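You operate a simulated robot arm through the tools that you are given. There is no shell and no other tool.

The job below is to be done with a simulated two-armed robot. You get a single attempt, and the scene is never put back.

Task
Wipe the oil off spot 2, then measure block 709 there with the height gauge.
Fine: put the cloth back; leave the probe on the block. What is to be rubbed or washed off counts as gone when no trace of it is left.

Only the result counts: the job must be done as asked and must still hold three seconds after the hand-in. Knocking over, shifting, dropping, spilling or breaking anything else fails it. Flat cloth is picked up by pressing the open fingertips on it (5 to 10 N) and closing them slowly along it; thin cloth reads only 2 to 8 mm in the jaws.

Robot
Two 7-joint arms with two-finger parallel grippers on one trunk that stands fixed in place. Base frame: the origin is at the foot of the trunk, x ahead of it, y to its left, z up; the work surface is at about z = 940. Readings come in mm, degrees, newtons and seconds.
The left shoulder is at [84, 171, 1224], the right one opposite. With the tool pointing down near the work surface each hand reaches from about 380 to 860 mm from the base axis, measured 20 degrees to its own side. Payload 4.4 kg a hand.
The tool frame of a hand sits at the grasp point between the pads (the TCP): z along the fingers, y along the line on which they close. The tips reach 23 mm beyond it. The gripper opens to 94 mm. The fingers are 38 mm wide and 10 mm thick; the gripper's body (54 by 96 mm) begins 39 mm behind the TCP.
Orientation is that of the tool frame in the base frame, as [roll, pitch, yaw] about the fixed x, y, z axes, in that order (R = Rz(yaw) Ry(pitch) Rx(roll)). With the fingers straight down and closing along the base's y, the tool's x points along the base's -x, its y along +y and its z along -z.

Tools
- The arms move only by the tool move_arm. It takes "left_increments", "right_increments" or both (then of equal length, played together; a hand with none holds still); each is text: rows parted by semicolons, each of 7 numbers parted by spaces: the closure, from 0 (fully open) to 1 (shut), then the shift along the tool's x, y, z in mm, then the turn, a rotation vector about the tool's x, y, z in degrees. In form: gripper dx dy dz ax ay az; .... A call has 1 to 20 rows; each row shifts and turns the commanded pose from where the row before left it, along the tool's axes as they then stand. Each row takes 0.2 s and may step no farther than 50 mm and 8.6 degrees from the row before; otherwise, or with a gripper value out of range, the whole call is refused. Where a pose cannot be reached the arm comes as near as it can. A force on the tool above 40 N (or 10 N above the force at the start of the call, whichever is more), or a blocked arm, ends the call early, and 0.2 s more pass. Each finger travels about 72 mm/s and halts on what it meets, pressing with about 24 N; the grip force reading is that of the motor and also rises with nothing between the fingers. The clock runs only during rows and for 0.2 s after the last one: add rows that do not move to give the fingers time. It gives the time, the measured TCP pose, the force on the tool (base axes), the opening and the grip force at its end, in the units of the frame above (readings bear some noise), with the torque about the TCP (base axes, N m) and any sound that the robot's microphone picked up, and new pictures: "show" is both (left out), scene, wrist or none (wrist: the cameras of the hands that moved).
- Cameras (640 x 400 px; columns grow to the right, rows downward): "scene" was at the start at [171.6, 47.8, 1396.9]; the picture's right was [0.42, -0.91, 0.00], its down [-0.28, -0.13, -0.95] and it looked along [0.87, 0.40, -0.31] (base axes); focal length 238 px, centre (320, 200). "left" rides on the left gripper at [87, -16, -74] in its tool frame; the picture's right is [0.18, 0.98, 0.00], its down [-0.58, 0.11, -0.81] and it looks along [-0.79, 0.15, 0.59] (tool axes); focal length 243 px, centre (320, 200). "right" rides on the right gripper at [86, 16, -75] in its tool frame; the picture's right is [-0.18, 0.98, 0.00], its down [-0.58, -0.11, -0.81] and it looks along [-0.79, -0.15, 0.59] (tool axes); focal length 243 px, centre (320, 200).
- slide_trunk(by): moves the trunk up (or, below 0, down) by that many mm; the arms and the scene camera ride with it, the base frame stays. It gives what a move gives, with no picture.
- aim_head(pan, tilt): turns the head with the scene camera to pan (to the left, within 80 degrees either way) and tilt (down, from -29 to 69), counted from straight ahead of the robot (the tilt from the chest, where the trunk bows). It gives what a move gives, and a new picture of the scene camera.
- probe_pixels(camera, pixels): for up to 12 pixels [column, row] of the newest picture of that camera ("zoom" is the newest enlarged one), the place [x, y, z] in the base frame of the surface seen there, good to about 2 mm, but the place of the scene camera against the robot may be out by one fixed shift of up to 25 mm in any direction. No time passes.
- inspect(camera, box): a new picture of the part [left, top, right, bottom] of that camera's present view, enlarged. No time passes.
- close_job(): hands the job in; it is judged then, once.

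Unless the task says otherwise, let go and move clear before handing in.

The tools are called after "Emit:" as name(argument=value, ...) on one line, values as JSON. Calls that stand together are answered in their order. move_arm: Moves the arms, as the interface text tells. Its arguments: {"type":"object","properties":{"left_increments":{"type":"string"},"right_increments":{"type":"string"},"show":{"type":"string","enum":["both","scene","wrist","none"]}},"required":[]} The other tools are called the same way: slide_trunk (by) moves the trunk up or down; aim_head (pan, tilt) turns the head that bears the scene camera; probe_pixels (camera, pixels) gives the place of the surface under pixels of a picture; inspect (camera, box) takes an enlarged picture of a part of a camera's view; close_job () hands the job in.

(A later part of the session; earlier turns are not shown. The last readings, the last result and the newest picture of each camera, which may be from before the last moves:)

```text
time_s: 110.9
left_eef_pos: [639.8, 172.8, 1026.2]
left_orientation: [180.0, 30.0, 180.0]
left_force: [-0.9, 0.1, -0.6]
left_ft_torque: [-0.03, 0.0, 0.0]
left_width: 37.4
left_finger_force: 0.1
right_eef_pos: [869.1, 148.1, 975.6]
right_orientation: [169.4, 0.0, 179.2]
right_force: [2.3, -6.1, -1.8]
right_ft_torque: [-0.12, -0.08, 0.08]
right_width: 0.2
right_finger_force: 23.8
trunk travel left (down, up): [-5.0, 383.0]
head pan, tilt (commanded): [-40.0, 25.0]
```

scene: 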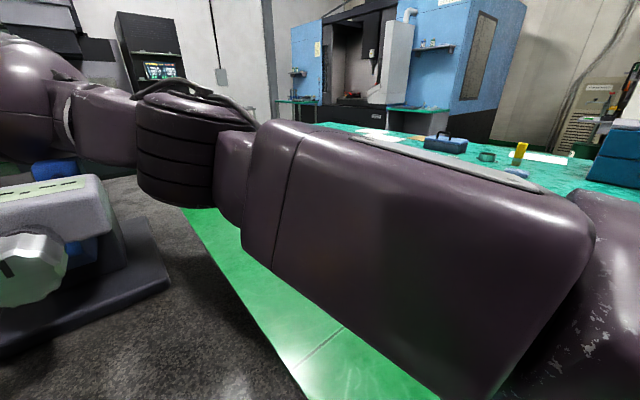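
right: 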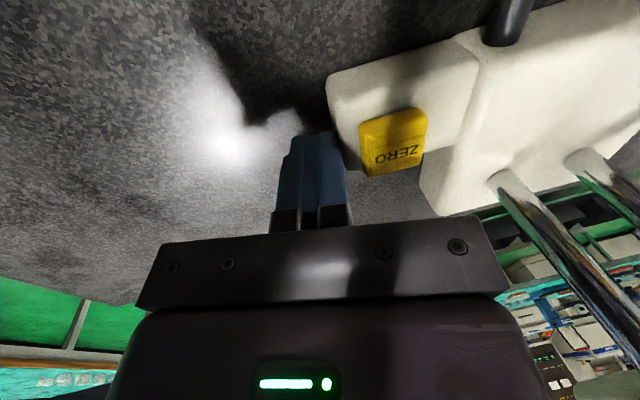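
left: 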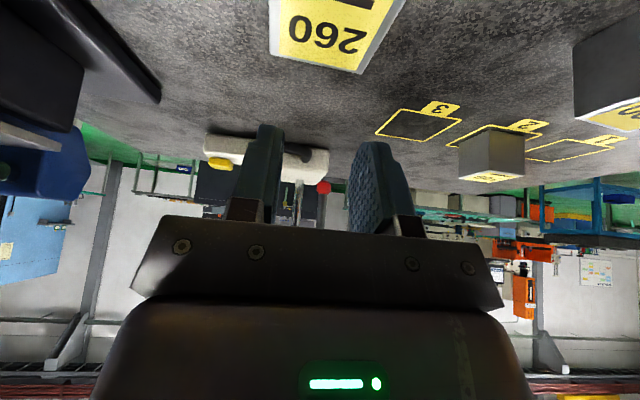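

The right arm is stretched almost straight; I'll zoom to check whether its forearm or elbow touches the micrometer or the side table.

Emit:
inspect(camera="scene", box=[0, 60, 260, 260])

Emit:
inspect(camera="scene", box=[240, 100, 640, 400])

Emit:
probe_pixels(camera="scene", pixels=[[40, 120], [100, 115], [190, 150], [190, 205], [260, 240], [340, 320], [440, 395], [400, 200], [550, 170], [480, 150], [70, 165], [45, 185]])

```text
2.00 times, centred on (130, 160) of scene
```

zoom: 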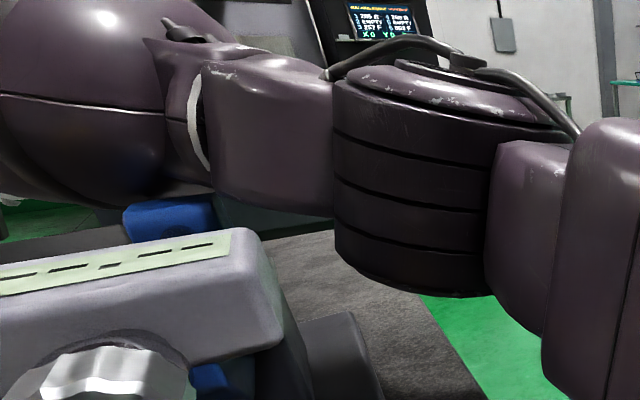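

```text
1.33 times, centred on (440, 250) of scene
```

zoom: 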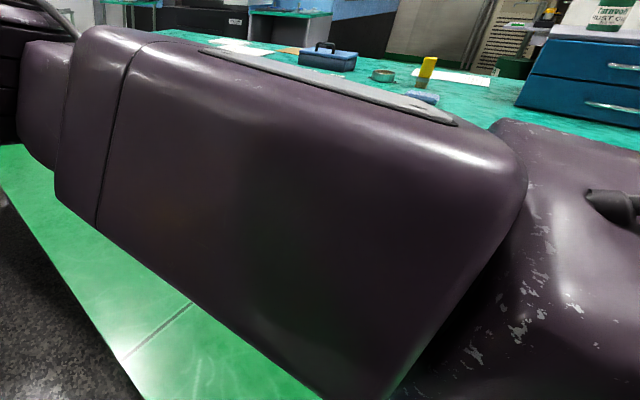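

```text
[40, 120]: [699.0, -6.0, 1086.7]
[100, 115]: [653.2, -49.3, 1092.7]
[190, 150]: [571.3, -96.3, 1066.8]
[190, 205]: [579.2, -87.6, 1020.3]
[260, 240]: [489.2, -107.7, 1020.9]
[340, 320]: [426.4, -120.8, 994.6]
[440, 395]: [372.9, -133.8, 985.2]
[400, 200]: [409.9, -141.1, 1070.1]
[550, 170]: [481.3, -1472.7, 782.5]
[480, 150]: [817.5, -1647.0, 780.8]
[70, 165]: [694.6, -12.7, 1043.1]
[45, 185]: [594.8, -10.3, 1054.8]
```

The forearm passes right over the micrometer's blue anvil (forearm points near (699, −6, 1087), anvil top z≈1046), so it may be resting on it. I'll retrace the push backwards at once to lift the arm off.

Emit:
move_arm(right_increments="1 0 -7.9 -1.4 0 0 0; 1 0 -7.9 -1.4 0 0 0; 1 0 -7.9 -1.4 0 0 0; 1 0 -7.9 -1.4 0 0 0; 1 0 -7.9 -1.4 0 0 0; 1 0 -7.9 -1.4 0 0 0; 1 0 0 0 0 0 0", show="both")

Emit:
inspect(camera="scene", box=[0, 60, 260, 260])

```text
time_s: 112.5
left_eef_pos: [639.5, 177.2, 1024.2]
left_orientation: [-179.8, 30.2, -179.8]
left_force: [-0.4, 0.2, 0.4]
left_ft_torque: [0.01, 0.03, -0.01]
left_width: 37.5
left_finger_force: 0.1
right_eef_pos: [864.1, 109.4, 971.9]
right_orientation: [169.8, -0.1, 179.8]
right_force: [0.9, 0.6, 0.4]
right_ft_torque: [0.0, 0.0, -0.03]
right_width: 0.0
right_finger_force: 24.0
trunk travel left (down, up): [-5.0, 383.0]
head pan, tilt (commanded): [-40.0, 25.0]
```

scene: 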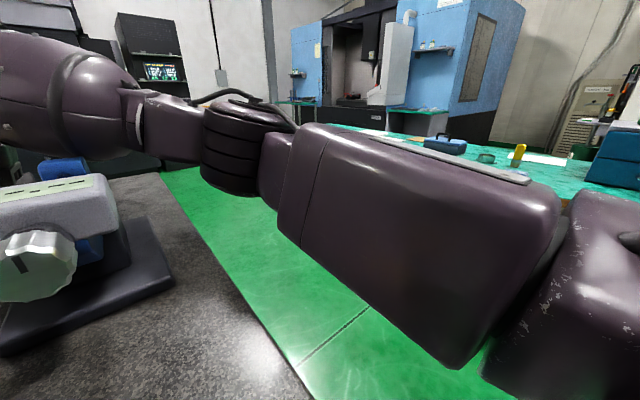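
right: 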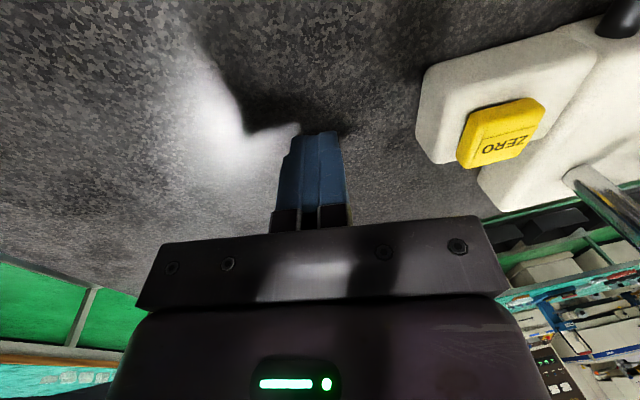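

```text
2.00 times, centred on (130, 160) of scene
```

zoom: 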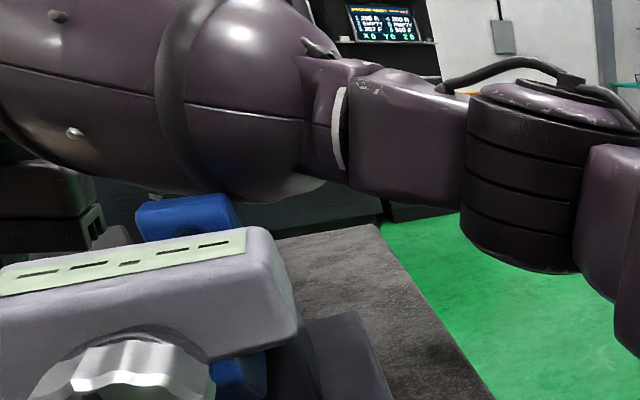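

The arm is off and the robot's posture returned to normal (left hand back at y 177). I'll turn the head back to the earlier aim to compare the micrometer's place with the earlier pictures.

Emit:
aim_head(pan=12, tilt=28)

Emit:
inspect(camera="scene", box=[320, 110, 470, 270])

Emit:
probe_pixels(camera="scene", pixels=[[395, 130], [405, 148], [410, 203], [337, 242], [443, 255], [366, 160], [448, 165]])

```text
time_s: 113.7
left_eef_pos: [639.0, 176.4, 1025.9]
left_orientation: [-179.8, 30.1, -179.7]
left_force: [-0.2, -0.1, -0.5]
left_ft_torque: [0.0, -0.02, 0.03]
left_width: 37.7
left_finger_force: 0.0
right_eef_pos: [863.3, 110.8, 970.5]
right_orientation: [169.7, -0.2, 179.8]
right_force: [0.5, 0.6, 0.3]
right_ft_torque: [0.01, 0.02, 0.04]
right_width: 0.0
right_finger_force: 24.2
trunk travel left (down, up): [-5.0, 383.0]
head pan, tilt (commanded): [12.0, 28.0]
```

scene: 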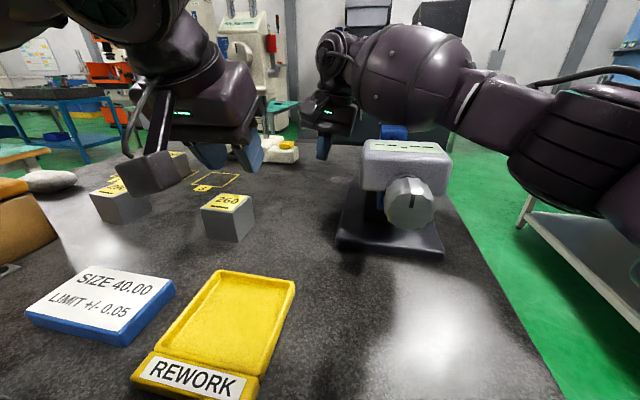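

```text
2.50 times, centred on (395, 190) of scene
```

zoom: 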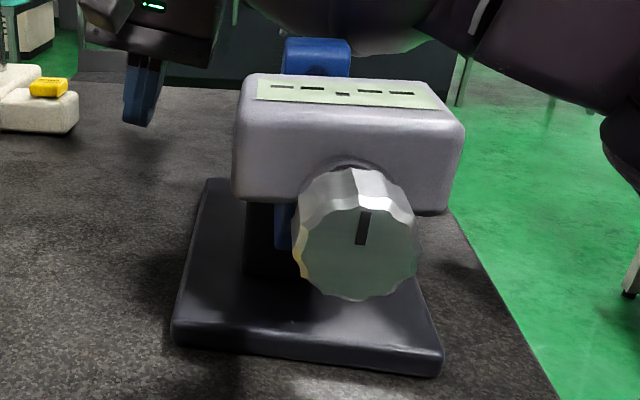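

```text
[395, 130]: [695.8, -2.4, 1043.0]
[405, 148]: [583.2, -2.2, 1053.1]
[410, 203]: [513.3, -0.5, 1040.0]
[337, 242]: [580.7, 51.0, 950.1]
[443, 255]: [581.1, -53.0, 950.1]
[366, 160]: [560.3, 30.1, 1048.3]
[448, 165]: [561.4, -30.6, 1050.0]
```

The micrometer sits at the same pixels as before (knob at (410,203), base corners (337,242) and (443,255)), so it did not move. Now I'll measure where the gauge stands from the right camera.

Emit:
inspect(camera="right", box=[380, 0, 640, 230])

Emit:
probe_pixels(camera="right", pixels=[[420, 95], [422, 140], [430, 70], [445, 155], [485, 175], [500, 208], [580, 25], [600, 30], [505, 150], [585, 180], [530, 165], [590, 45]])

Emit:
probe_pixels(camera="scene", pixels=[[289, 145], [297, 150], [297, 158], [270, 158], [240, 20], [271, 43], [274, 70]])

```text
1.74 times, centred on (510, 115) of right
```

zoom: 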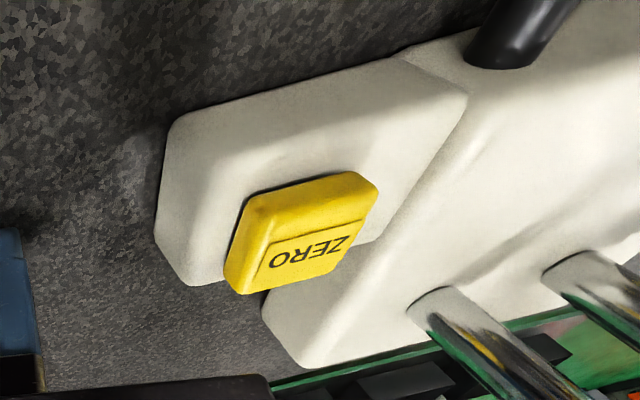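

```text
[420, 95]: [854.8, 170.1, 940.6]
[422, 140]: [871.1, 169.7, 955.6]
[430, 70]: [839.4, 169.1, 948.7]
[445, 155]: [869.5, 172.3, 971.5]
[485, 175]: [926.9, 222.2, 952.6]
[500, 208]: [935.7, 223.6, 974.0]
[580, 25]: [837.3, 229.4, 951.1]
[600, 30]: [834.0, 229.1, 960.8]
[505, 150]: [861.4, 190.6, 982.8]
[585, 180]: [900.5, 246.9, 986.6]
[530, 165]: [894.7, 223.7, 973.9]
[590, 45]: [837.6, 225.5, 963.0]
```

```text
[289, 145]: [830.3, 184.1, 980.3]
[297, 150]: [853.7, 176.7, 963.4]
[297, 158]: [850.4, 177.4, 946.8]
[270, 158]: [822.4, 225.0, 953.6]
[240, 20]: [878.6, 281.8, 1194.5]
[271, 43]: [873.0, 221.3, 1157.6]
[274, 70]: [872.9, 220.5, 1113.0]
```

The gauge has moved about 113 mm, squarely (base front still at x≈837), so the probe is now near y≈308; about 57 mm remain. The left hand can push the rest from the right side, so I'll first take the right hand out by its earlier path.

Emit:
move_arm(right_increments="1 0 -4 -0.7 0 0 0; 1 0 3.5 -19.7 0 0 0; 1 0 3.5 -19.7 0 0 0; 1 0 3.5 -19.7 0 0 0; 1 0 3.5 -19.7 0 0 0; 1 0 -27.6 -4.9 0 0 0; 1 0 -27.6 -4.9 0 0 0; 1 0 -27.6 -4.9 0 0 0; 1 0 -27.6 -4.9 0 0 0; 1 0 0 0 5 0 0; 1 0 0 0 5 0 0; 1 0 0 0 0 0 0", show="both")

```text
time_s: 116.3
left_eef_pos: [639.4, 176.4, 1026.6]
left_orientation: [-179.9, 30.2, -179.7]
left_force: [0.9, -0.6, 0.4]
left_ft_torque: [-0.01, -0.03, 0.01]
left_width: 37.8
left_finger_force: 0.1
right_eef_pos: [863.5, -5.0, 1051.5]
right_orientation: [179.9, -0.2, 180.0]
right_force: [-0.5, -0.8, 0.6]
right_ft_torque: [-0.05, 0.0, -0.01]
right_width: 0.0
right_finger_force: 24.4
trunk travel left (down, up): [-5.0, 383.0]
head pan, tilt (commanded): [12.0, 28.0]
```

scene: 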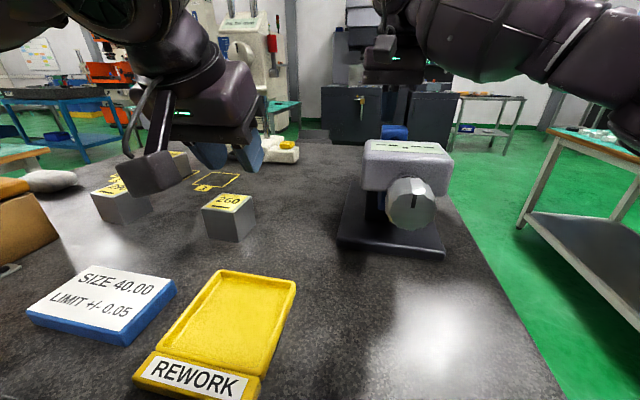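
right: 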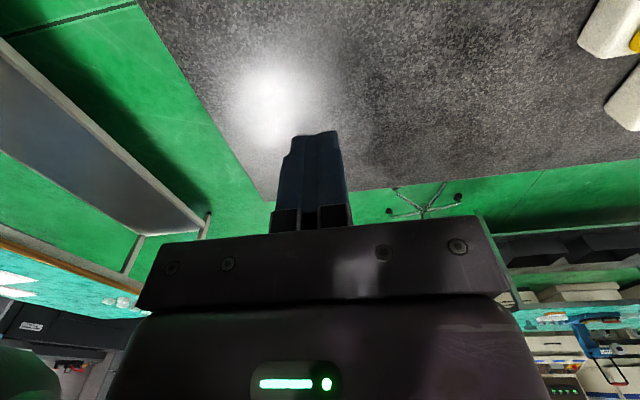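

The right hand is back at (863, −5, 1051) and everything looks in place. I'll bring it home over the same path.

Emit:
move_arm(right_increments="1 16.8 -20 -13 0 0 0; 1 16.8 -20 -13 0 0 0; 1 16.8 -20 -13 0 0 0; 1 16.8 -20 -13 0 0 0; 1 36 -7 -14 0 0 0; 1 36 -7 -14 0 0 0; 1 36 -7 -14 0 0 0; 1 36 -7 -14 0 0 0; 1 36 -7 -14 0 0 0; 0.8 35 -18 0 0 0 0; 0.6 35 -18 0 0 0 0; 0.4 35 -18 0 0 0 0; 0 35 -18 0 0 0 0; 0 0 0 0 0 0 0", show="scene")

```text
time_s: 119.3
left_eef_pos: [640.2, 177.7, 1024.9]
left_orientation: [-179.9, 30.1, -179.8]
left_force: [-0.6, 0.1, -0.4]
left_ft_torque: [-0.04, 0.01, 0.02]
left_width: 37.6
left_finger_force: 0.0
right_eef_pos: [475.8, -193.8, 1172.1]
right_orientation: [179.8, -0.1, -179.9]
right_force: [0.8, -0.1, -0.3]
right_ft_torque: [-0.02, 0.01, 0.0]
right_width: 94.0
right_finger_force: 0.0
trunk travel left (down, up): [-5.0, 383.0]
head pan, tilt (commanded): [12.0, 28.0]
```

scene: 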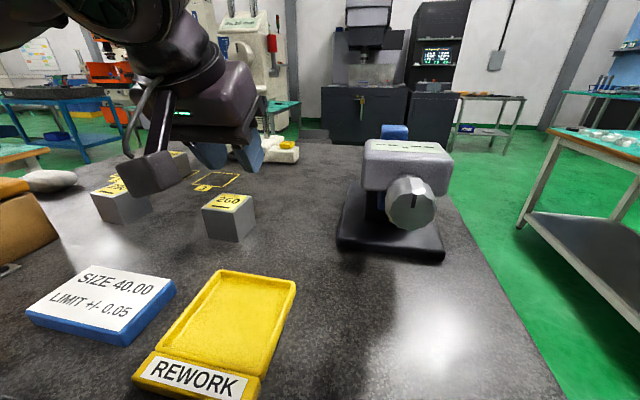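

The right hand is home and the micrometer unmoved. Now I'll straighten the left hand to tool-down, close its fingers, and move it in front toward (720, 110, 1090).

Emit:
move_arm(left_increments="0.8 0 0 -15 0 7.5 0; 1 0 0 -15 0 7.5 0; 1 0 0 -15 0 7.5 0; 1 0 0 -10 0 7.6 0; 1 -15 -15 0 0 0 0; 1 -20 -20 0 0 0 0; 1 -20 -20 0 0 0 0; 1 -20 -15 0 0 0 0; 1 0 0 0 0 0 0", show="both")

```text
time_s: 121.3
left_eef_pos: [678.5, 127.0, 1079.1]
left_orientation: [-179.7, -0.1, -179.7]
left_force: [0.2, 0.3, 0.1]
left_ft_torque: [-0.02, -0.02, -0.03]
left_width: 0.0
left_finger_force: 24.3
left hand out of reach, approached as far as the arm can: row 7, 8
right_eef_pos: [476.5, -192.5, 1173.2]
right_orientation: [179.7, 0.0, 179.9]
right_force: [0.0, 0.5, 0.1]
right_ft_torque: [-0.04, -0.01, 0.02]
right_width: 94.4
right_finger_force: 0.0
trunk travel left (down, up): [-5.0, 383.0]
head pan, tilt (commanded): [12.0, 28.0]
```

scene: 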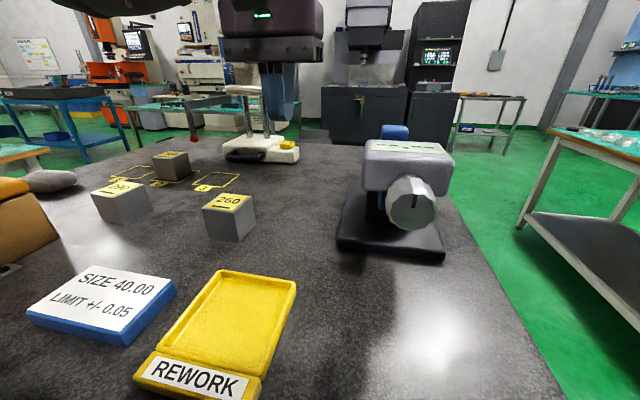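
left: 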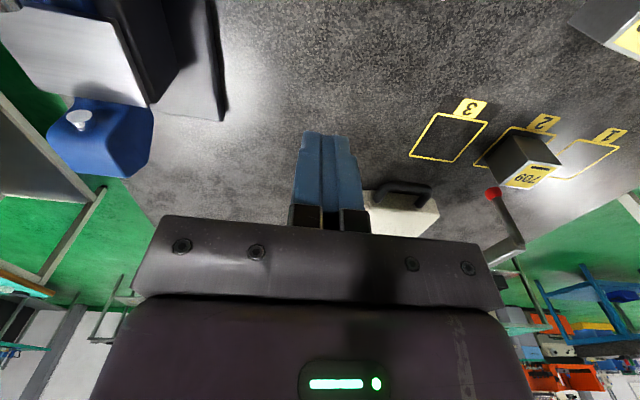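

The left arm stops at x≈678 here, while the right arm reached x=863 in mirrored space, so the left arm's elbow posture is poor. I'll bring the left hand back home to reset it, then come forward along the mirror of the right hand's path.

Emit:
move_arm(left_increments="1 35 20 -15 0 0 0; 1 40 25 -15 0 0 0; 1 40 25 -15 0 0 0; 1 40 25 -15 0 0 0; 1 40 25 -15 0 0 0; 1 20 30 -15 0 0 0; 1 10 30 -15 0 0 0; 1 0 0 0 0 0 0", show="both")

```text
time_s: 123.1
left_eef_pos: [450.9, 306.6, 1184.8]
left_orientation: [-179.8, 0.0, -179.9]
left_force: [0.6, -0.3, 0.1]
left_ft_torque: [0.03, -0.01, 0.0]
left_width: 0.0
left_finger_force: 23.9
right_eef_pos: [474.7, -193.5, 1174.9]
right_orientation: [179.7, 0.0, 180.0]
right_force: [-0.8, 0.1, -0.4]
right_ft_torque: [0.03, 0.0, 0.0]
right_width: 93.8
right_finger_force: 0.2
trunk travel left (down, up): [-5.0, 383.0]
head pan, tilt (commanded): [12.0, 28.0]
```

scene: 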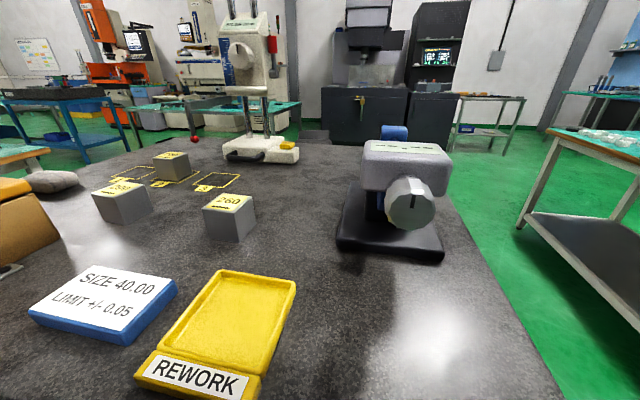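
left: 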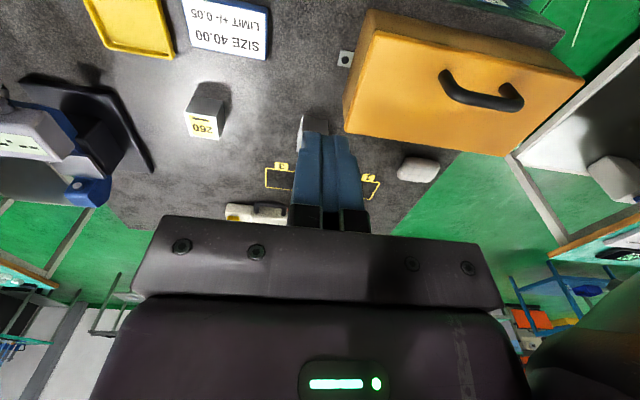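

The gauge stands upright and straight, and the view is clear. I'll measure the probe ball, then move the left hand forward along the mirrored path.

Emit:
inspect(camera="scene", box=[150, 100, 310, 200])

Emit:
probe_pixels(camera="zoom", pixels=[[178, 158], [165, 90], [140, 215], [60, 225], [85, 218], [555, 180], [480, 190]])

Emit:
move_arm(left_increments="1 -20 -30 0 0 0 0; 1 -30 -30 0 0 0 0; 1 -40 -25 2 0 0 0; 1 -40 -25 4 0 0 0; 1 -40 -25 4 0 0 0; 1 0 0 0 0 0 0", show="none")

```text
4.00 times, centred on (230, 150) of scene
```

zoom: 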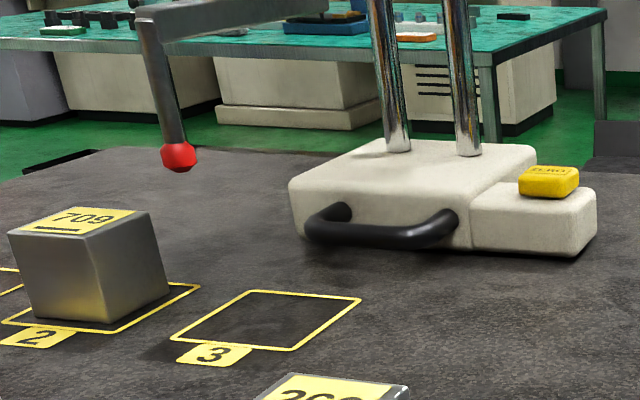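

```text
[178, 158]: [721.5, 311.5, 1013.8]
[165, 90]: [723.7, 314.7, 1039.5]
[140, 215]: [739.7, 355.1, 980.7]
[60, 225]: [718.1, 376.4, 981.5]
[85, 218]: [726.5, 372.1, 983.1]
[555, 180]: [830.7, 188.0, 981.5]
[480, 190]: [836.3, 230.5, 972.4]
```

```text
time_s: 124.5
left_eef_pos: [620.0, 173.0, 1174.4]
left_orientation: [-179.8, 0.1, -180.0]
left_force: [-0.8, -0.9, 0.3]
left_ft_torque: [0.03, -0.03, 0.0]
left_width: 0.1
left_finger_force: 24.4
right_eef_pos: [474.5, -193.2, 1173.7]
right_orientation: [179.6, 0.0, -179.9]
right_force: [0.2, -0.2, 0.8]
right_ft_torque: [-0.01, -0.03, 0.01]
right_width: 93.7
right_finger_force: 0.0
trunk travel left (down, up): [-5.0, 383.0]
head pan, tilt (commanded): [12.0, 28.0]
```

The ball is at about (741, 306), so 60 mm remain. The left hand reached (620, 173, 1174) freely this time; on to (760, 125, 1110).

Emit:
move_arm(left_increments="1 -35 -12 16 0 0 0; 1 -35 -12 16 0 0 0; 1 -35 -12 16 0 0 0; 1 -35 -12 16 0 0 0; 1 0 0 0 0 0 0", show="both")

```text
time_s: 125.7
left_eef_pos: [722.1, 172.3, 1119.2]
left_orientation: [-179.8, 0.0, -179.9]
left_force: [-0.1, -0.4, -0.7]
left_ft_torque: [0.01, 0.01, 0.01]
left_width: 0.0
left_finger_force: 24.3
left hand out of reach, approached as far as the arm can: row 2, 3, 4
right_eef_pos: [476.7, -192.3, 1172.4]
right_orientation: [179.7, -0.1, 180.0]
right_force: [0.3, -0.5, -0.5]
right_ft_torque: [-0.02, 0.01, 0.0]
right_width: 93.8
right_finger_force: 0.0
trunk travel left (down, up): [-5.0, 383.0]
head pan, tilt (commanded): [12.0, 28.0]
```

scene: 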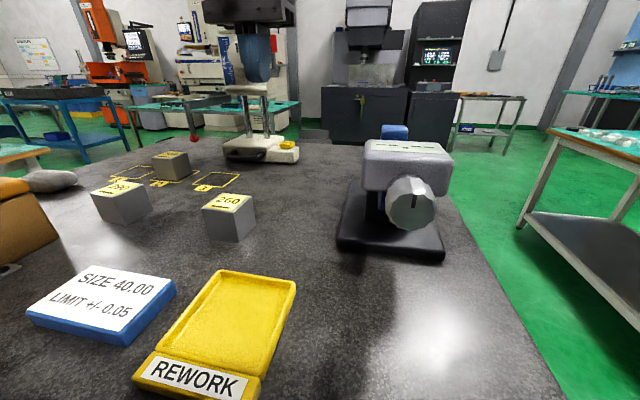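
left: 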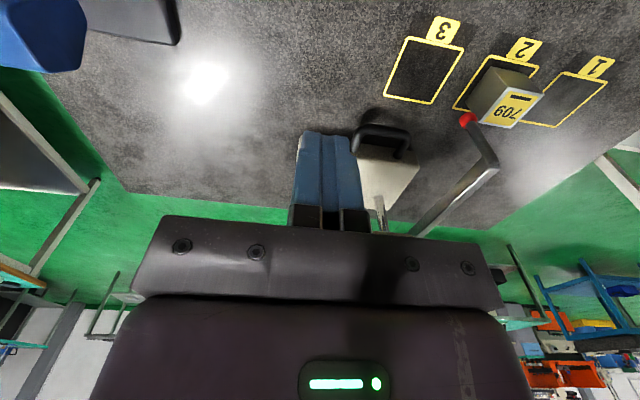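

Stopped at (722, 172). The right arm got through on a path nearer the centre line, so I'll go back to (620, 116, 1172) and follow the exact mirror of it.

Emit:
move_arm(left_increments="1 34 -19 -18 0 0 0; 1 34 -19 -18 0 0 0; 1 34 -19 -18 0 0 0; 1 0 0 0 0 0 0; 1 -36 -7 14 0 0 0; 1 -36 -7 14 0 0 0; 1 -36 -7 14 0 0 0; 1 0 0 0 0 0 0", show="none")

```text
time_s: 127.5
left_eef_pos: [687.5, 152.7, 1137.2]
left_orientation: [-179.8, 0.1, -179.9]
left_force: [-1.1, -0.6, -0.3]
left_ft_torque: [-0.04, 0.0, 0.0]
left_width: 0.2
left_finger_force: 23.6
left hand out of reach, approached as far as the arm can: row 2, 5, 6, 7
right_eef_pos: [476.3, -192.6, 1172.5]
right_orientation: [179.7, -0.2, 180.0]
right_force: [-0.1, -0.2, 1.1]
right_ft_torque: [-0.01, -0.02, -0.02]
right_width: 94.1
right_finger_force: 0.1
trunk travel left (down, up): [-5.0, 383.0]
head pan, tilt (commanded): [12.0, 28.0]
```

The left arm resists going inward at this range, a posture issue. I'll bring it close to the body, move it inward there, and then go forward again.

Emit:
move_arm(left_increments="1 40 0 -12 0 0 0; 1 40 0 -12 0 0 0; 1 40 0 -12 0 0 0; 1 40 0 -12 0 0 0; 1 40 0 -10 0 0 0; 1 30 -5 0 0 0 0; 1 10 -20 0 0 0 0; 1 0 -25 0 0 0 0; 1 0 -25 0 0 0 0; 1 0 -25 0 0 0 0; 1 0 0 0 0 0 0", show="scene")

```text
time_s: 129.9
left_eef_pos: [447.2, 100.1, 1196.2]
left_orientation: [-179.8, -0.1, -179.9]
left_force: [-0.3, 0.1, -0.4]
left_ft_torque: [0.01, 0.02, 0.01]
left_width: 0.0
left_finger_force: 23.8
left hand out of reach, approached as far as the arm can: row 9, 10
right_eef_pos: [475.6, -192.9, 1173.8]
right_orientation: [179.7, -0.1, 180.0]
right_force: [0.0, 0.6, 0.3]
right_ft_torque: [-0.02, -0.04, 0.0]
right_width: 94.0
right_finger_force: 0.0
trunk travel left (down, up): [-5.0, 383.0]
head pan, tilt (commanded): [12.0, 28.0]
```

scene: 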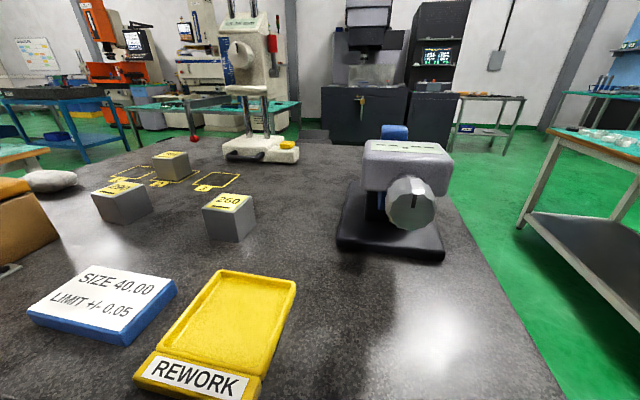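

Earlier a forward-tilted left hand got much further (x=785 at pitch 30), so I'll use a 45° tilt: move to about (600, 150, 1130) and tilt there.

Emit:
move_arm(left_increments="1 -30 10 10 0 0 0; 1 -40 10 15 0 0 0; 1 -40 10 15 0 0 0; 1 -40 10 15 0 0 0; 1 0 0 0 0 -7.5 0; 1 0 0 0 0 -7.5 0; 1 0 0 0 0 -7.5 0; 1 0 0 0 0 -7.5 0; 1 0 0 0 0 -7.5 0; 1 0 0 0 0 -7.5 0; 1 0 0 0 0 0 0", show="both")

```text
time_s: 132.3
left_eef_pos: [598.5, 139.9, 1141.1]
left_orientation: [-179.7, 45.1, -179.7]
left_force: [-0.5, -0.3, -0.2]
left_ft_torque: [-0.02, -0.03, 0.0]
left_width: 0.0
left_finger_force: 24.0
right_eef_pos: [477.0, -192.8, 1173.4]
right_orientation: [179.8, -0.1, 180.0]
right_force: [0.7, 0.2, -0.6]
right_ft_torque: [0.03, 0.02, 0.03]
right_width: 93.9
right_finger_force: 0.1
trunk travel left (down, up): [-5.0, 383.0]
head pan, tilt (commanded): [12.0, 28.0]
```

scene: 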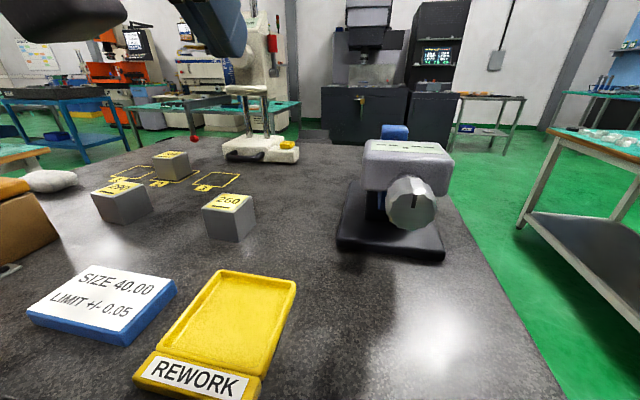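
left: 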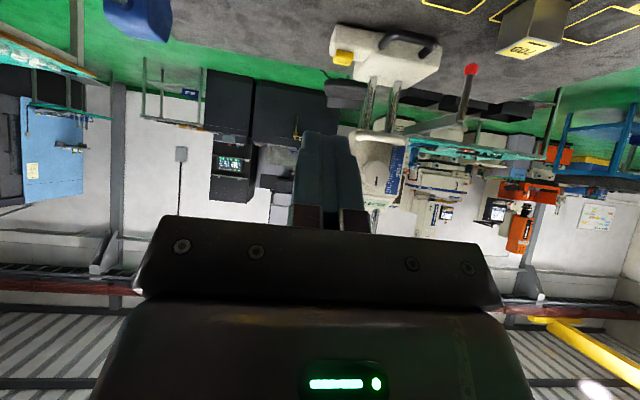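

Tilted 45° at (599, 140, 1141) with no limits so far. I'll advance along toward the spot just right of the extension, stopping partway to check.

Emit:
move_arm(left_increments="1 -13 -2 43 0 0 0; 1 -13 -2 43 0 0 0; 1 -13 -2 43 0 0 0; 1 -13 -2 43 0 0 0; 1 0 0 0 0 0 0", show="none")

```text
time_s: 133.5
left_eef_pos: [756.2, 131.1, 1058.1]
left_orientation: [-179.7, 45.1, -179.8]
left_force: [0.1, 0.6, -0.5]
left_ft_torque: [0.0, 0.02, 0.02]
left_width: 0.0
left_finger_force: 23.5
right_eef_pos: [475.1, -192.3, 1174.8]
right_orientation: [179.7, 0.1, 180.0]
right_force: [0.3, -0.4, 1.0]
right_ft_torque: [0.0, 0.01, 0.01]
right_width: 93.8
right_finger_force: 0.1
trunk travel left (down, up): [-5.0, 383.0]
head pan, tilt (commanded): [12.0, 28.0]
```

At (756, 131, 1058) without limits. On toward (835, 135, 1000), 25 mm to the right of the end face.

Emit:
move_arm(left_increments="1 -5 1.3 32.3 0 0 0; 1 -5 1.3 32.3 0 0 0; 1 -5 1.3 32.3 0 0 0; 1 0 0 0 0 0 0", show="both")

Emit:
inspect(camera="left", box=[240, 20, 480, 220])

Emit:
inspect(camera="scene", box=[150, 0, 340, 200])

```text
time_s: 134.5
left_eef_pos: [834.6, 135.1, 1001.7]
left_orientation: [-179.8, 45.1, -179.6]
left_force: [-0.2, 0.2, 0.5]
left_ft_torque: [-0.02, 0.01, 0.0]
left_width: 0.0
left_finger_force: 24.2
right_eef_pos: [475.1, -192.7, 1173.1]
right_orientation: [179.7, 0.0, 180.0]
right_force: [-0.7, -0.3, 0.4]
right_ft_torque: [-0.01, -0.02, 0.0]
right_width: 94.1
right_finger_force: 0.0
trunk travel left (down, up): [-5.0, 383.0]
head pan, tilt (commanded): [12.0, 28.0]
```

scene: 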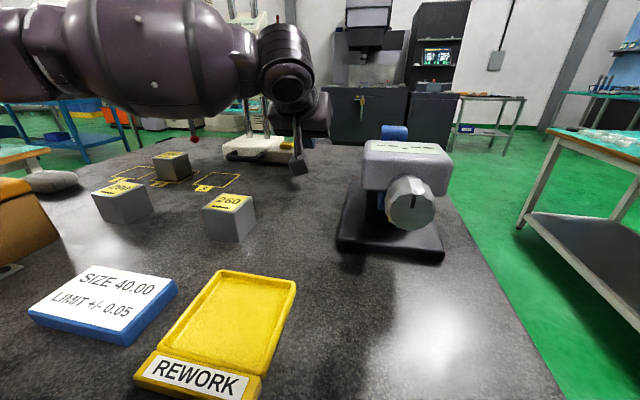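
left: 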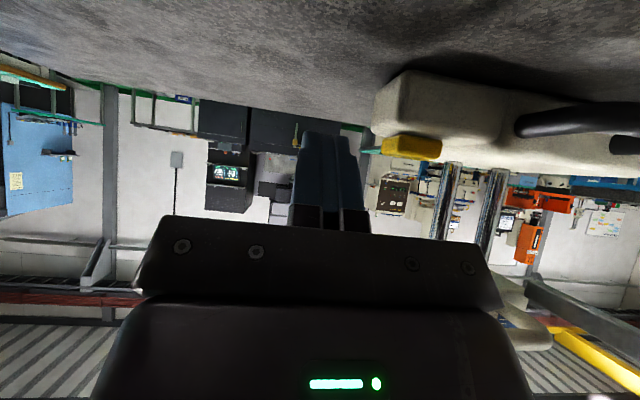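

```text
2.00 times, centred on (360, 120) of left
```

zoom: 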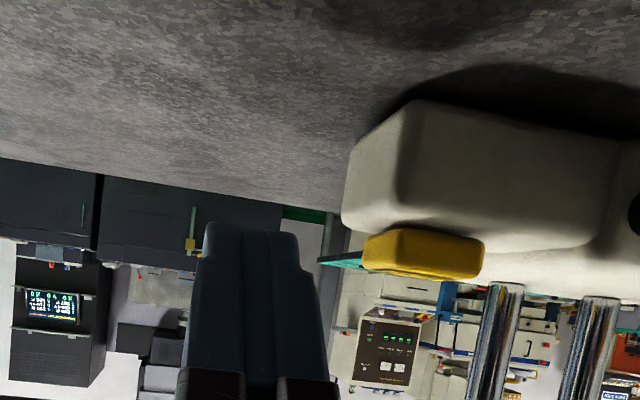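

```text
2.00 times, centred on (245, 100) of scene
```

zoom: 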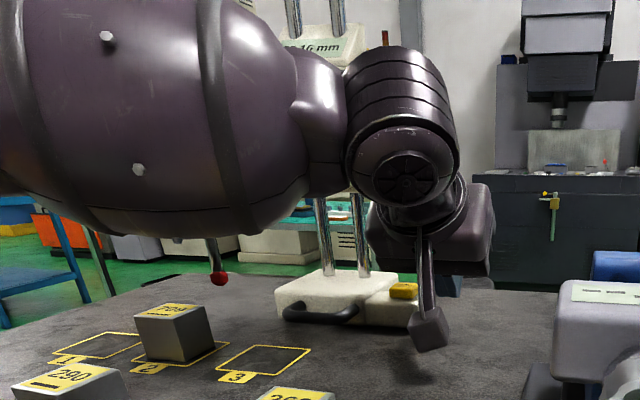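

The left hand stands right of the extension at (835, 135, 1002) with everything clear. I'll dip the finger corner to about z 954 and move left until it touches.

Emit:
move_arm(left_increments="1 -1.3 0 14 0 0 0; 1 -1.3 0 13.6 0 0 0; 1 0 6 0 0 0 0; 1 0 6 0 0 0 0; 1 0 5 0 0 0 0; 1 0 4 0 0 0 0; 1 0 4 0 0 0 0; 1 0 0 0 0 0 0", show="both")

Emit:
inspect(camera="left", box=[240, 20, 480, 220])

```text
time_s: 136.3
left_eef_pos: [840.2, 162.5, 994.0]
left_orientation: [-179.7, 45.1, -179.7]
left_force: [-0.5, -4.5, -1.0]
left_ft_torque: [-0.12, 0.03, -0.04]
left_width: 0.0
left_finger_force: 23.9
left hand out of reach, approached as far as the arm can: row 1, 2
right_eef_pos: [476.7, -193.7, 1174.6]
right_orientation: [179.8, 0.0, -179.9]
right_force: [0.0, -0.1, -0.5]
right_ft_torque: [0.0, -0.01, 0.0]
right_width: 94.2
right_finger_force: 0.0
trunk travel left (down, up): [-5.0, 383.0]
head pan, tilt (commanded): [12.0, 28.0]
```

scene: 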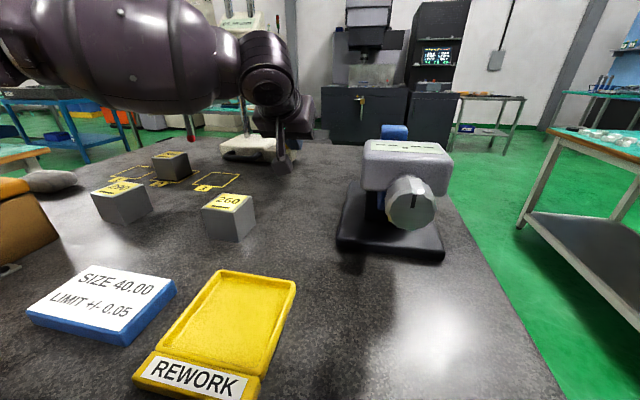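
left: 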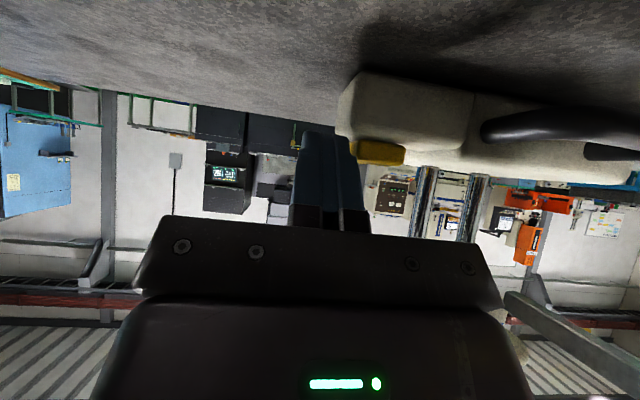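

```text
2.00 times, centred on (360, 120) of left
```

zoom: 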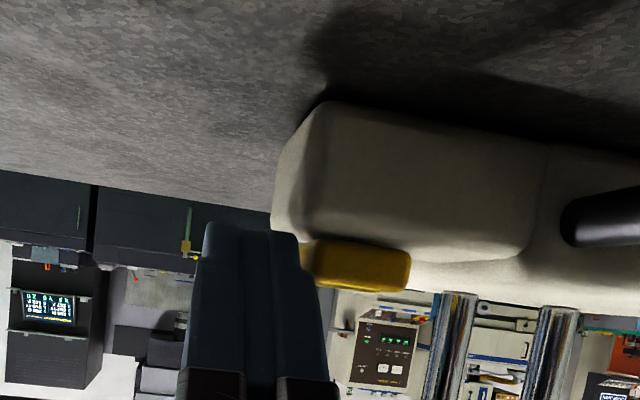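

The hand sits higher than wanted (z 994), so the contact may be on the ZERO button's side rather than the end face. I'll back off at once and check the reading.

Emit:
move_arm(left_increments="1 0 -8 0 0 0 0; 1 0 -8 0 0 0 0; 1 0 0 0 0 0 0", show="both")

Emit:
inspect(camera="scene", box=[200, 0, 320, 60])

Emit:
inspect(camera="left", box=[300, 40, 480, 190])

```text
time_s: 137.1
left_eef_pos: [841.0, 148.0, 995.1]
left_orientation: [-179.7, 45.0, -179.6]
left_force: [-0.9, -0.5, -0.1]
left_ft_torque: [-0.03, -0.01, 0.02]
left_width: 0.0
left_finger_force: 23.8
right_eef_pos: [475.6, -193.3, 1172.3]
right_orientation: [179.7, -0.2, -179.9]
right_force: [0.2, -0.3, 0.5]
right_ft_torque: [-0.01, 0.05, 0.04]
right_width: 94.2
right_finger_force: 0.0
trunk travel left (down, up): [-5.0, 383.0]
head pan, tilt (commanded): [12.0, 28.0]
```

scene: 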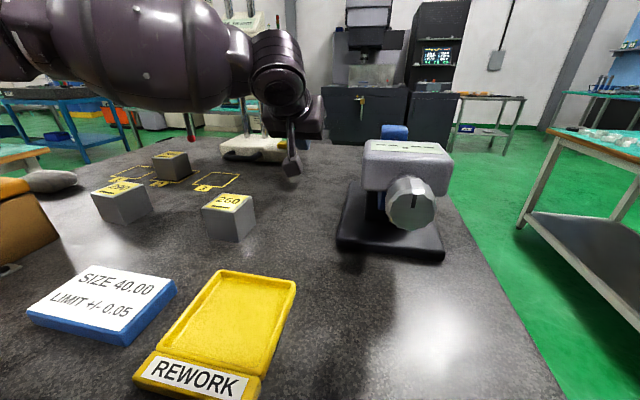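
left: 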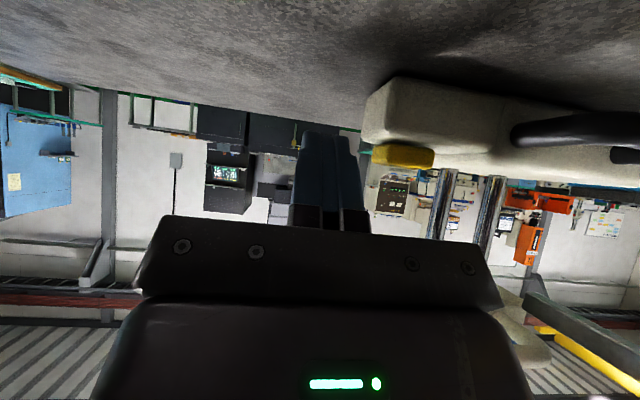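

```text
5.33 times, centred on (260, 30) of scene
```

zoom: 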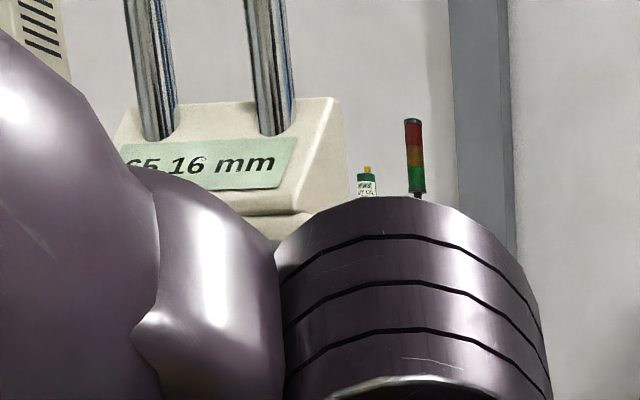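

```text
2.67 times, centred on (390, 115) of left
```

zoom: 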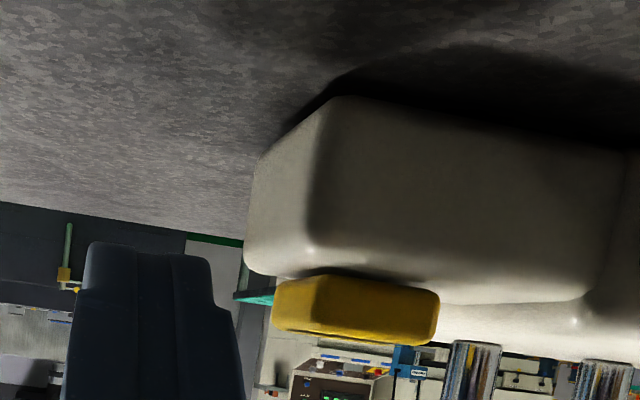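

The gauge still reads 65.16, so nothing was pressed. I'll try straight down 12 mm from here so that the fingers meet the end face below the button.

Emit:
move_arm(left_increments="1 4.2 0 4.2 0 0 0; 1 4.2 0 4.2 0 0 0; 1 0 0 0 0 0 0", show="wrist")

Emit:
inspect(camera="left", box=[260, 40, 440, 190])

```text
time_s: 137.9
left_eef_pos: [841.3, 148.3, 982.6]
left_orientation: [-179.7, 45.0, -179.7]
left_force: [-0.1, -0.2, 0.8]
left_ft_torque: [-0.03, -0.02, -0.01]
left_width: 0.0
left_finger_force: 24.1
right_eef_pos: [476.1, -193.1, 1173.3]
right_orientation: [179.7, 0.0, -180.0]
right_force: [-0.6, 0.9, -0.4]
right_ft_torque: [0.03, -0.02, -0.01]
right_width: 94.0
right_finger_force: 0.0
trunk travel left (down, up): [-5.0, 383.0]
head pan, tilt (commanded): [12.0, 28.0]
```

left: 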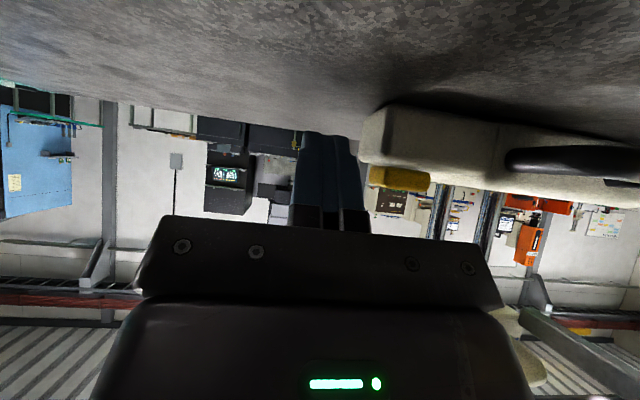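

```text
2.67 times, centred on (350, 115) of left
```

zoom: 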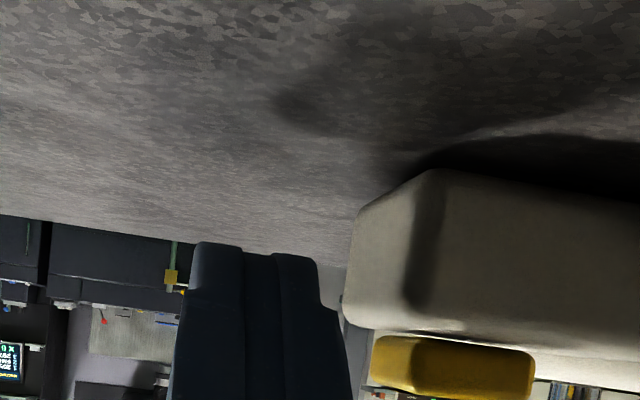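

Now the finger corner is at about z 953, below the button. I'll lower 3 mm more and push left against the end face in small steps.

Emit:
move_arm(left_increments="1 2.1 0 2.1 0 0 0; 1 0 5 0 0 0 0; 1 0 4 0 0 0 0; 1 0 3 0 0 0 0; 1 0 3 0 0 0 0; 1 0 3 0 0 0 0; 1 0 3 0 0 0 0; 1 0 0 0 0 0 0", show="both")

Emit:
inspect(camera="left", box=[260, 40, 440, 190])

Emit:
inspect(camera="scene", box=[150, 100, 320, 200])

```text
time_s: 139.7
left_eef_pos: [842.2, 168.9, 981.3]
left_orientation: [-179.7, 45.0, -179.7]
left_force: [0.3, -3.4, 0.6]
left_ft_torque: [-0.05, -0.02, -0.08]
left_width: 0.1
left_finger_force: 23.5
right_eef_pos: [474.8, -193.7, 1173.7]
right_orientation: [179.7, -0.1, 179.9]
right_force: [0.5, 0.6, 0.7]
right_ft_torque: [-0.01, -0.03, -0.03]
right_width: 94.0
right_finger_force: 0.1
trunk travel left (down, up): [-5.0, 383.0]
head pan, tilt (commanded): [12.0, 28.0]
```

scene: 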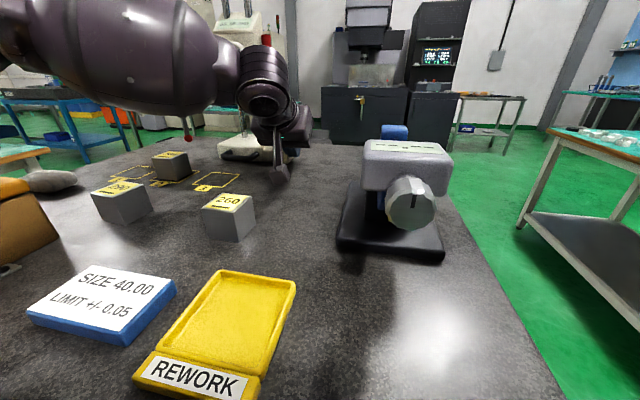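
left: 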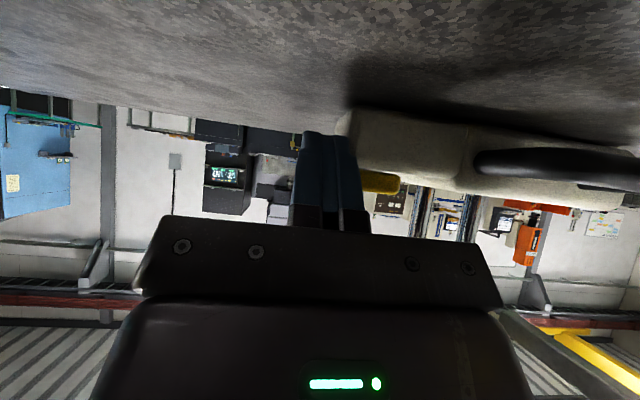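

```text
2.67 times, centred on (350, 115) of left
```

zoom: 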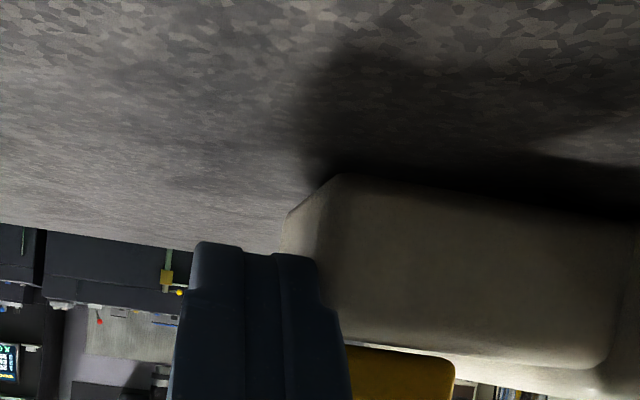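

```text
3.76 times, centred on (235, 150) of scene
```

zoom: 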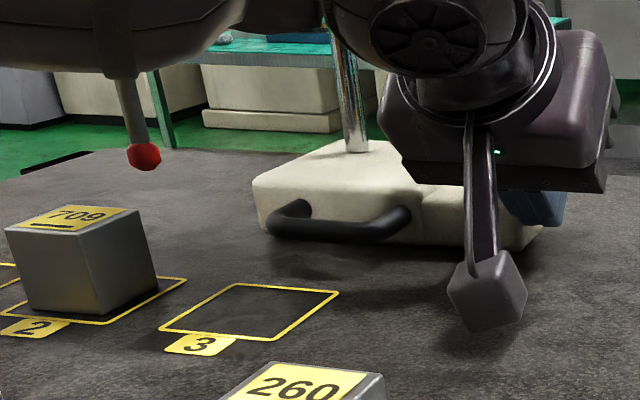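

The fingers now press the end face below the button with 3.4 N and the gauge follows; the ball moved to zoom (145,155). I'll push on 24 mm.

Emit:
move_arm(left_increments="1 0 4 0 0 0 0; 1 0 4 0 0 0 0; 1 0 4 0 0 0 0; 1 0 4 0 0 0 0; 1 0 4 0 0 0 0; 1 0 4 0 0 0 0; 1 0 0 0 0 0 0", show="both")

Emit:
inspect(camera="scene", box=[130, 80, 320, 200])

Emit:
inspect(camera="left", box=[260, 40, 500, 190])

```text
time_s: 141.3
left_eef_pos: [842.0, 192.9, 980.0]
left_orientation: [-179.6, 45.0, -179.6]
left_force: [-0.9, -5.5, -0.2]
left_ft_torque: [-0.04, -0.02, -0.07]
left_width: 0.1
left_finger_force: 24.5
right_eef_pos: [477.5, -194.1, 1173.3]
right_orientation: [179.8, -0.1, 180.0]
right_force: [-0.3, 0.1, -0.2]
right_ft_torque: [-0.03, -0.01, -0.02]
right_width: 93.7
right_finger_force: 0.2
trunk travel left (down, up): [-5.0, 383.0]
head pan, tilt (commanded): [12.0, 28.0]
```

scene: 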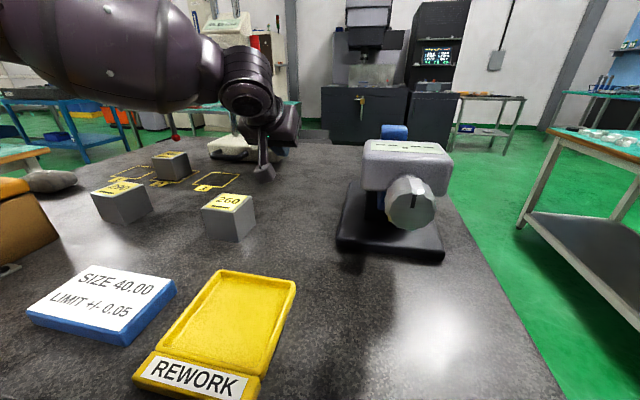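
left: 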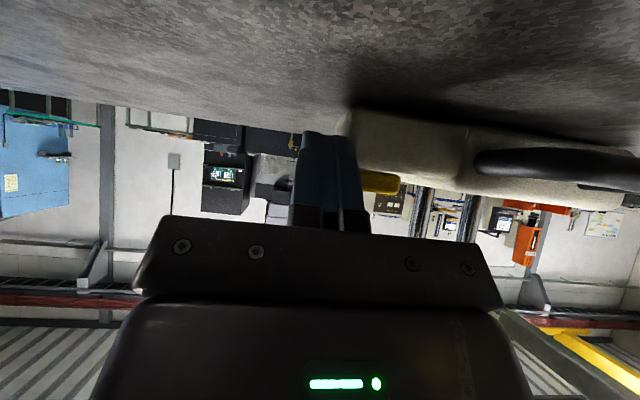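

```text
3.33 times, centred on (225, 140) of scene
```

zoom: 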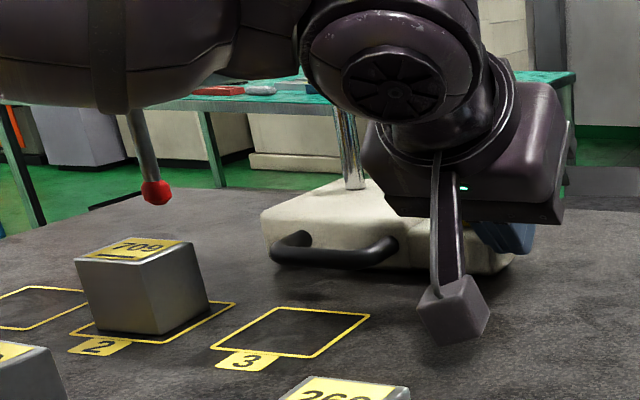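

```text
2.67 times, centred on (380, 115) of left
```

zoom: 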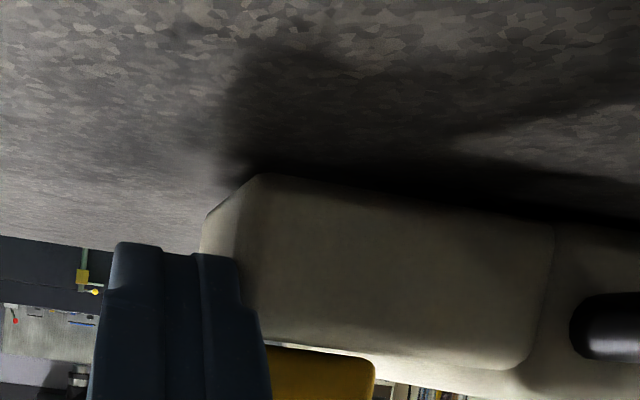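

Still sliding straight. I'll measure the ball's place against the block from the scene view before the last stretch.

Emit:
inspect(camera="scene", box=[140, 110, 220, 190])

Emit:
probe_pixels(camera="scene", pixels=[[176, 137.5], [175.5, 139], [174, 128], [173, 153], [154, 156], [185, 153]])

```text
5.00 times, centred on (180, 150) of scene
```

zoom: 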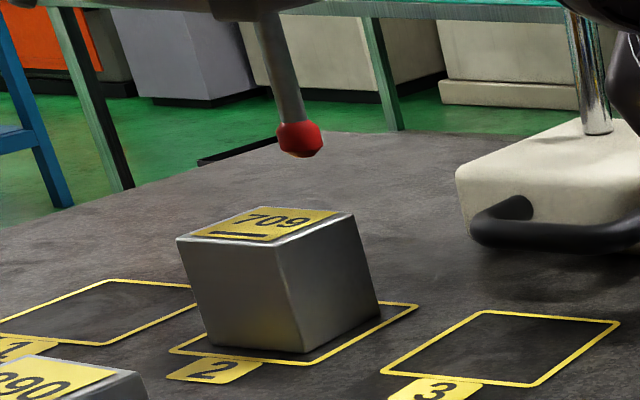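

```text
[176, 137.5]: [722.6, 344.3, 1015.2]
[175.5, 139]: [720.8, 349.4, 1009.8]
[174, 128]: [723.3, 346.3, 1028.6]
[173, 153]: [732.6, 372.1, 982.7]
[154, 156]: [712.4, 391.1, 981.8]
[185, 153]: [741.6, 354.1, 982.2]
```

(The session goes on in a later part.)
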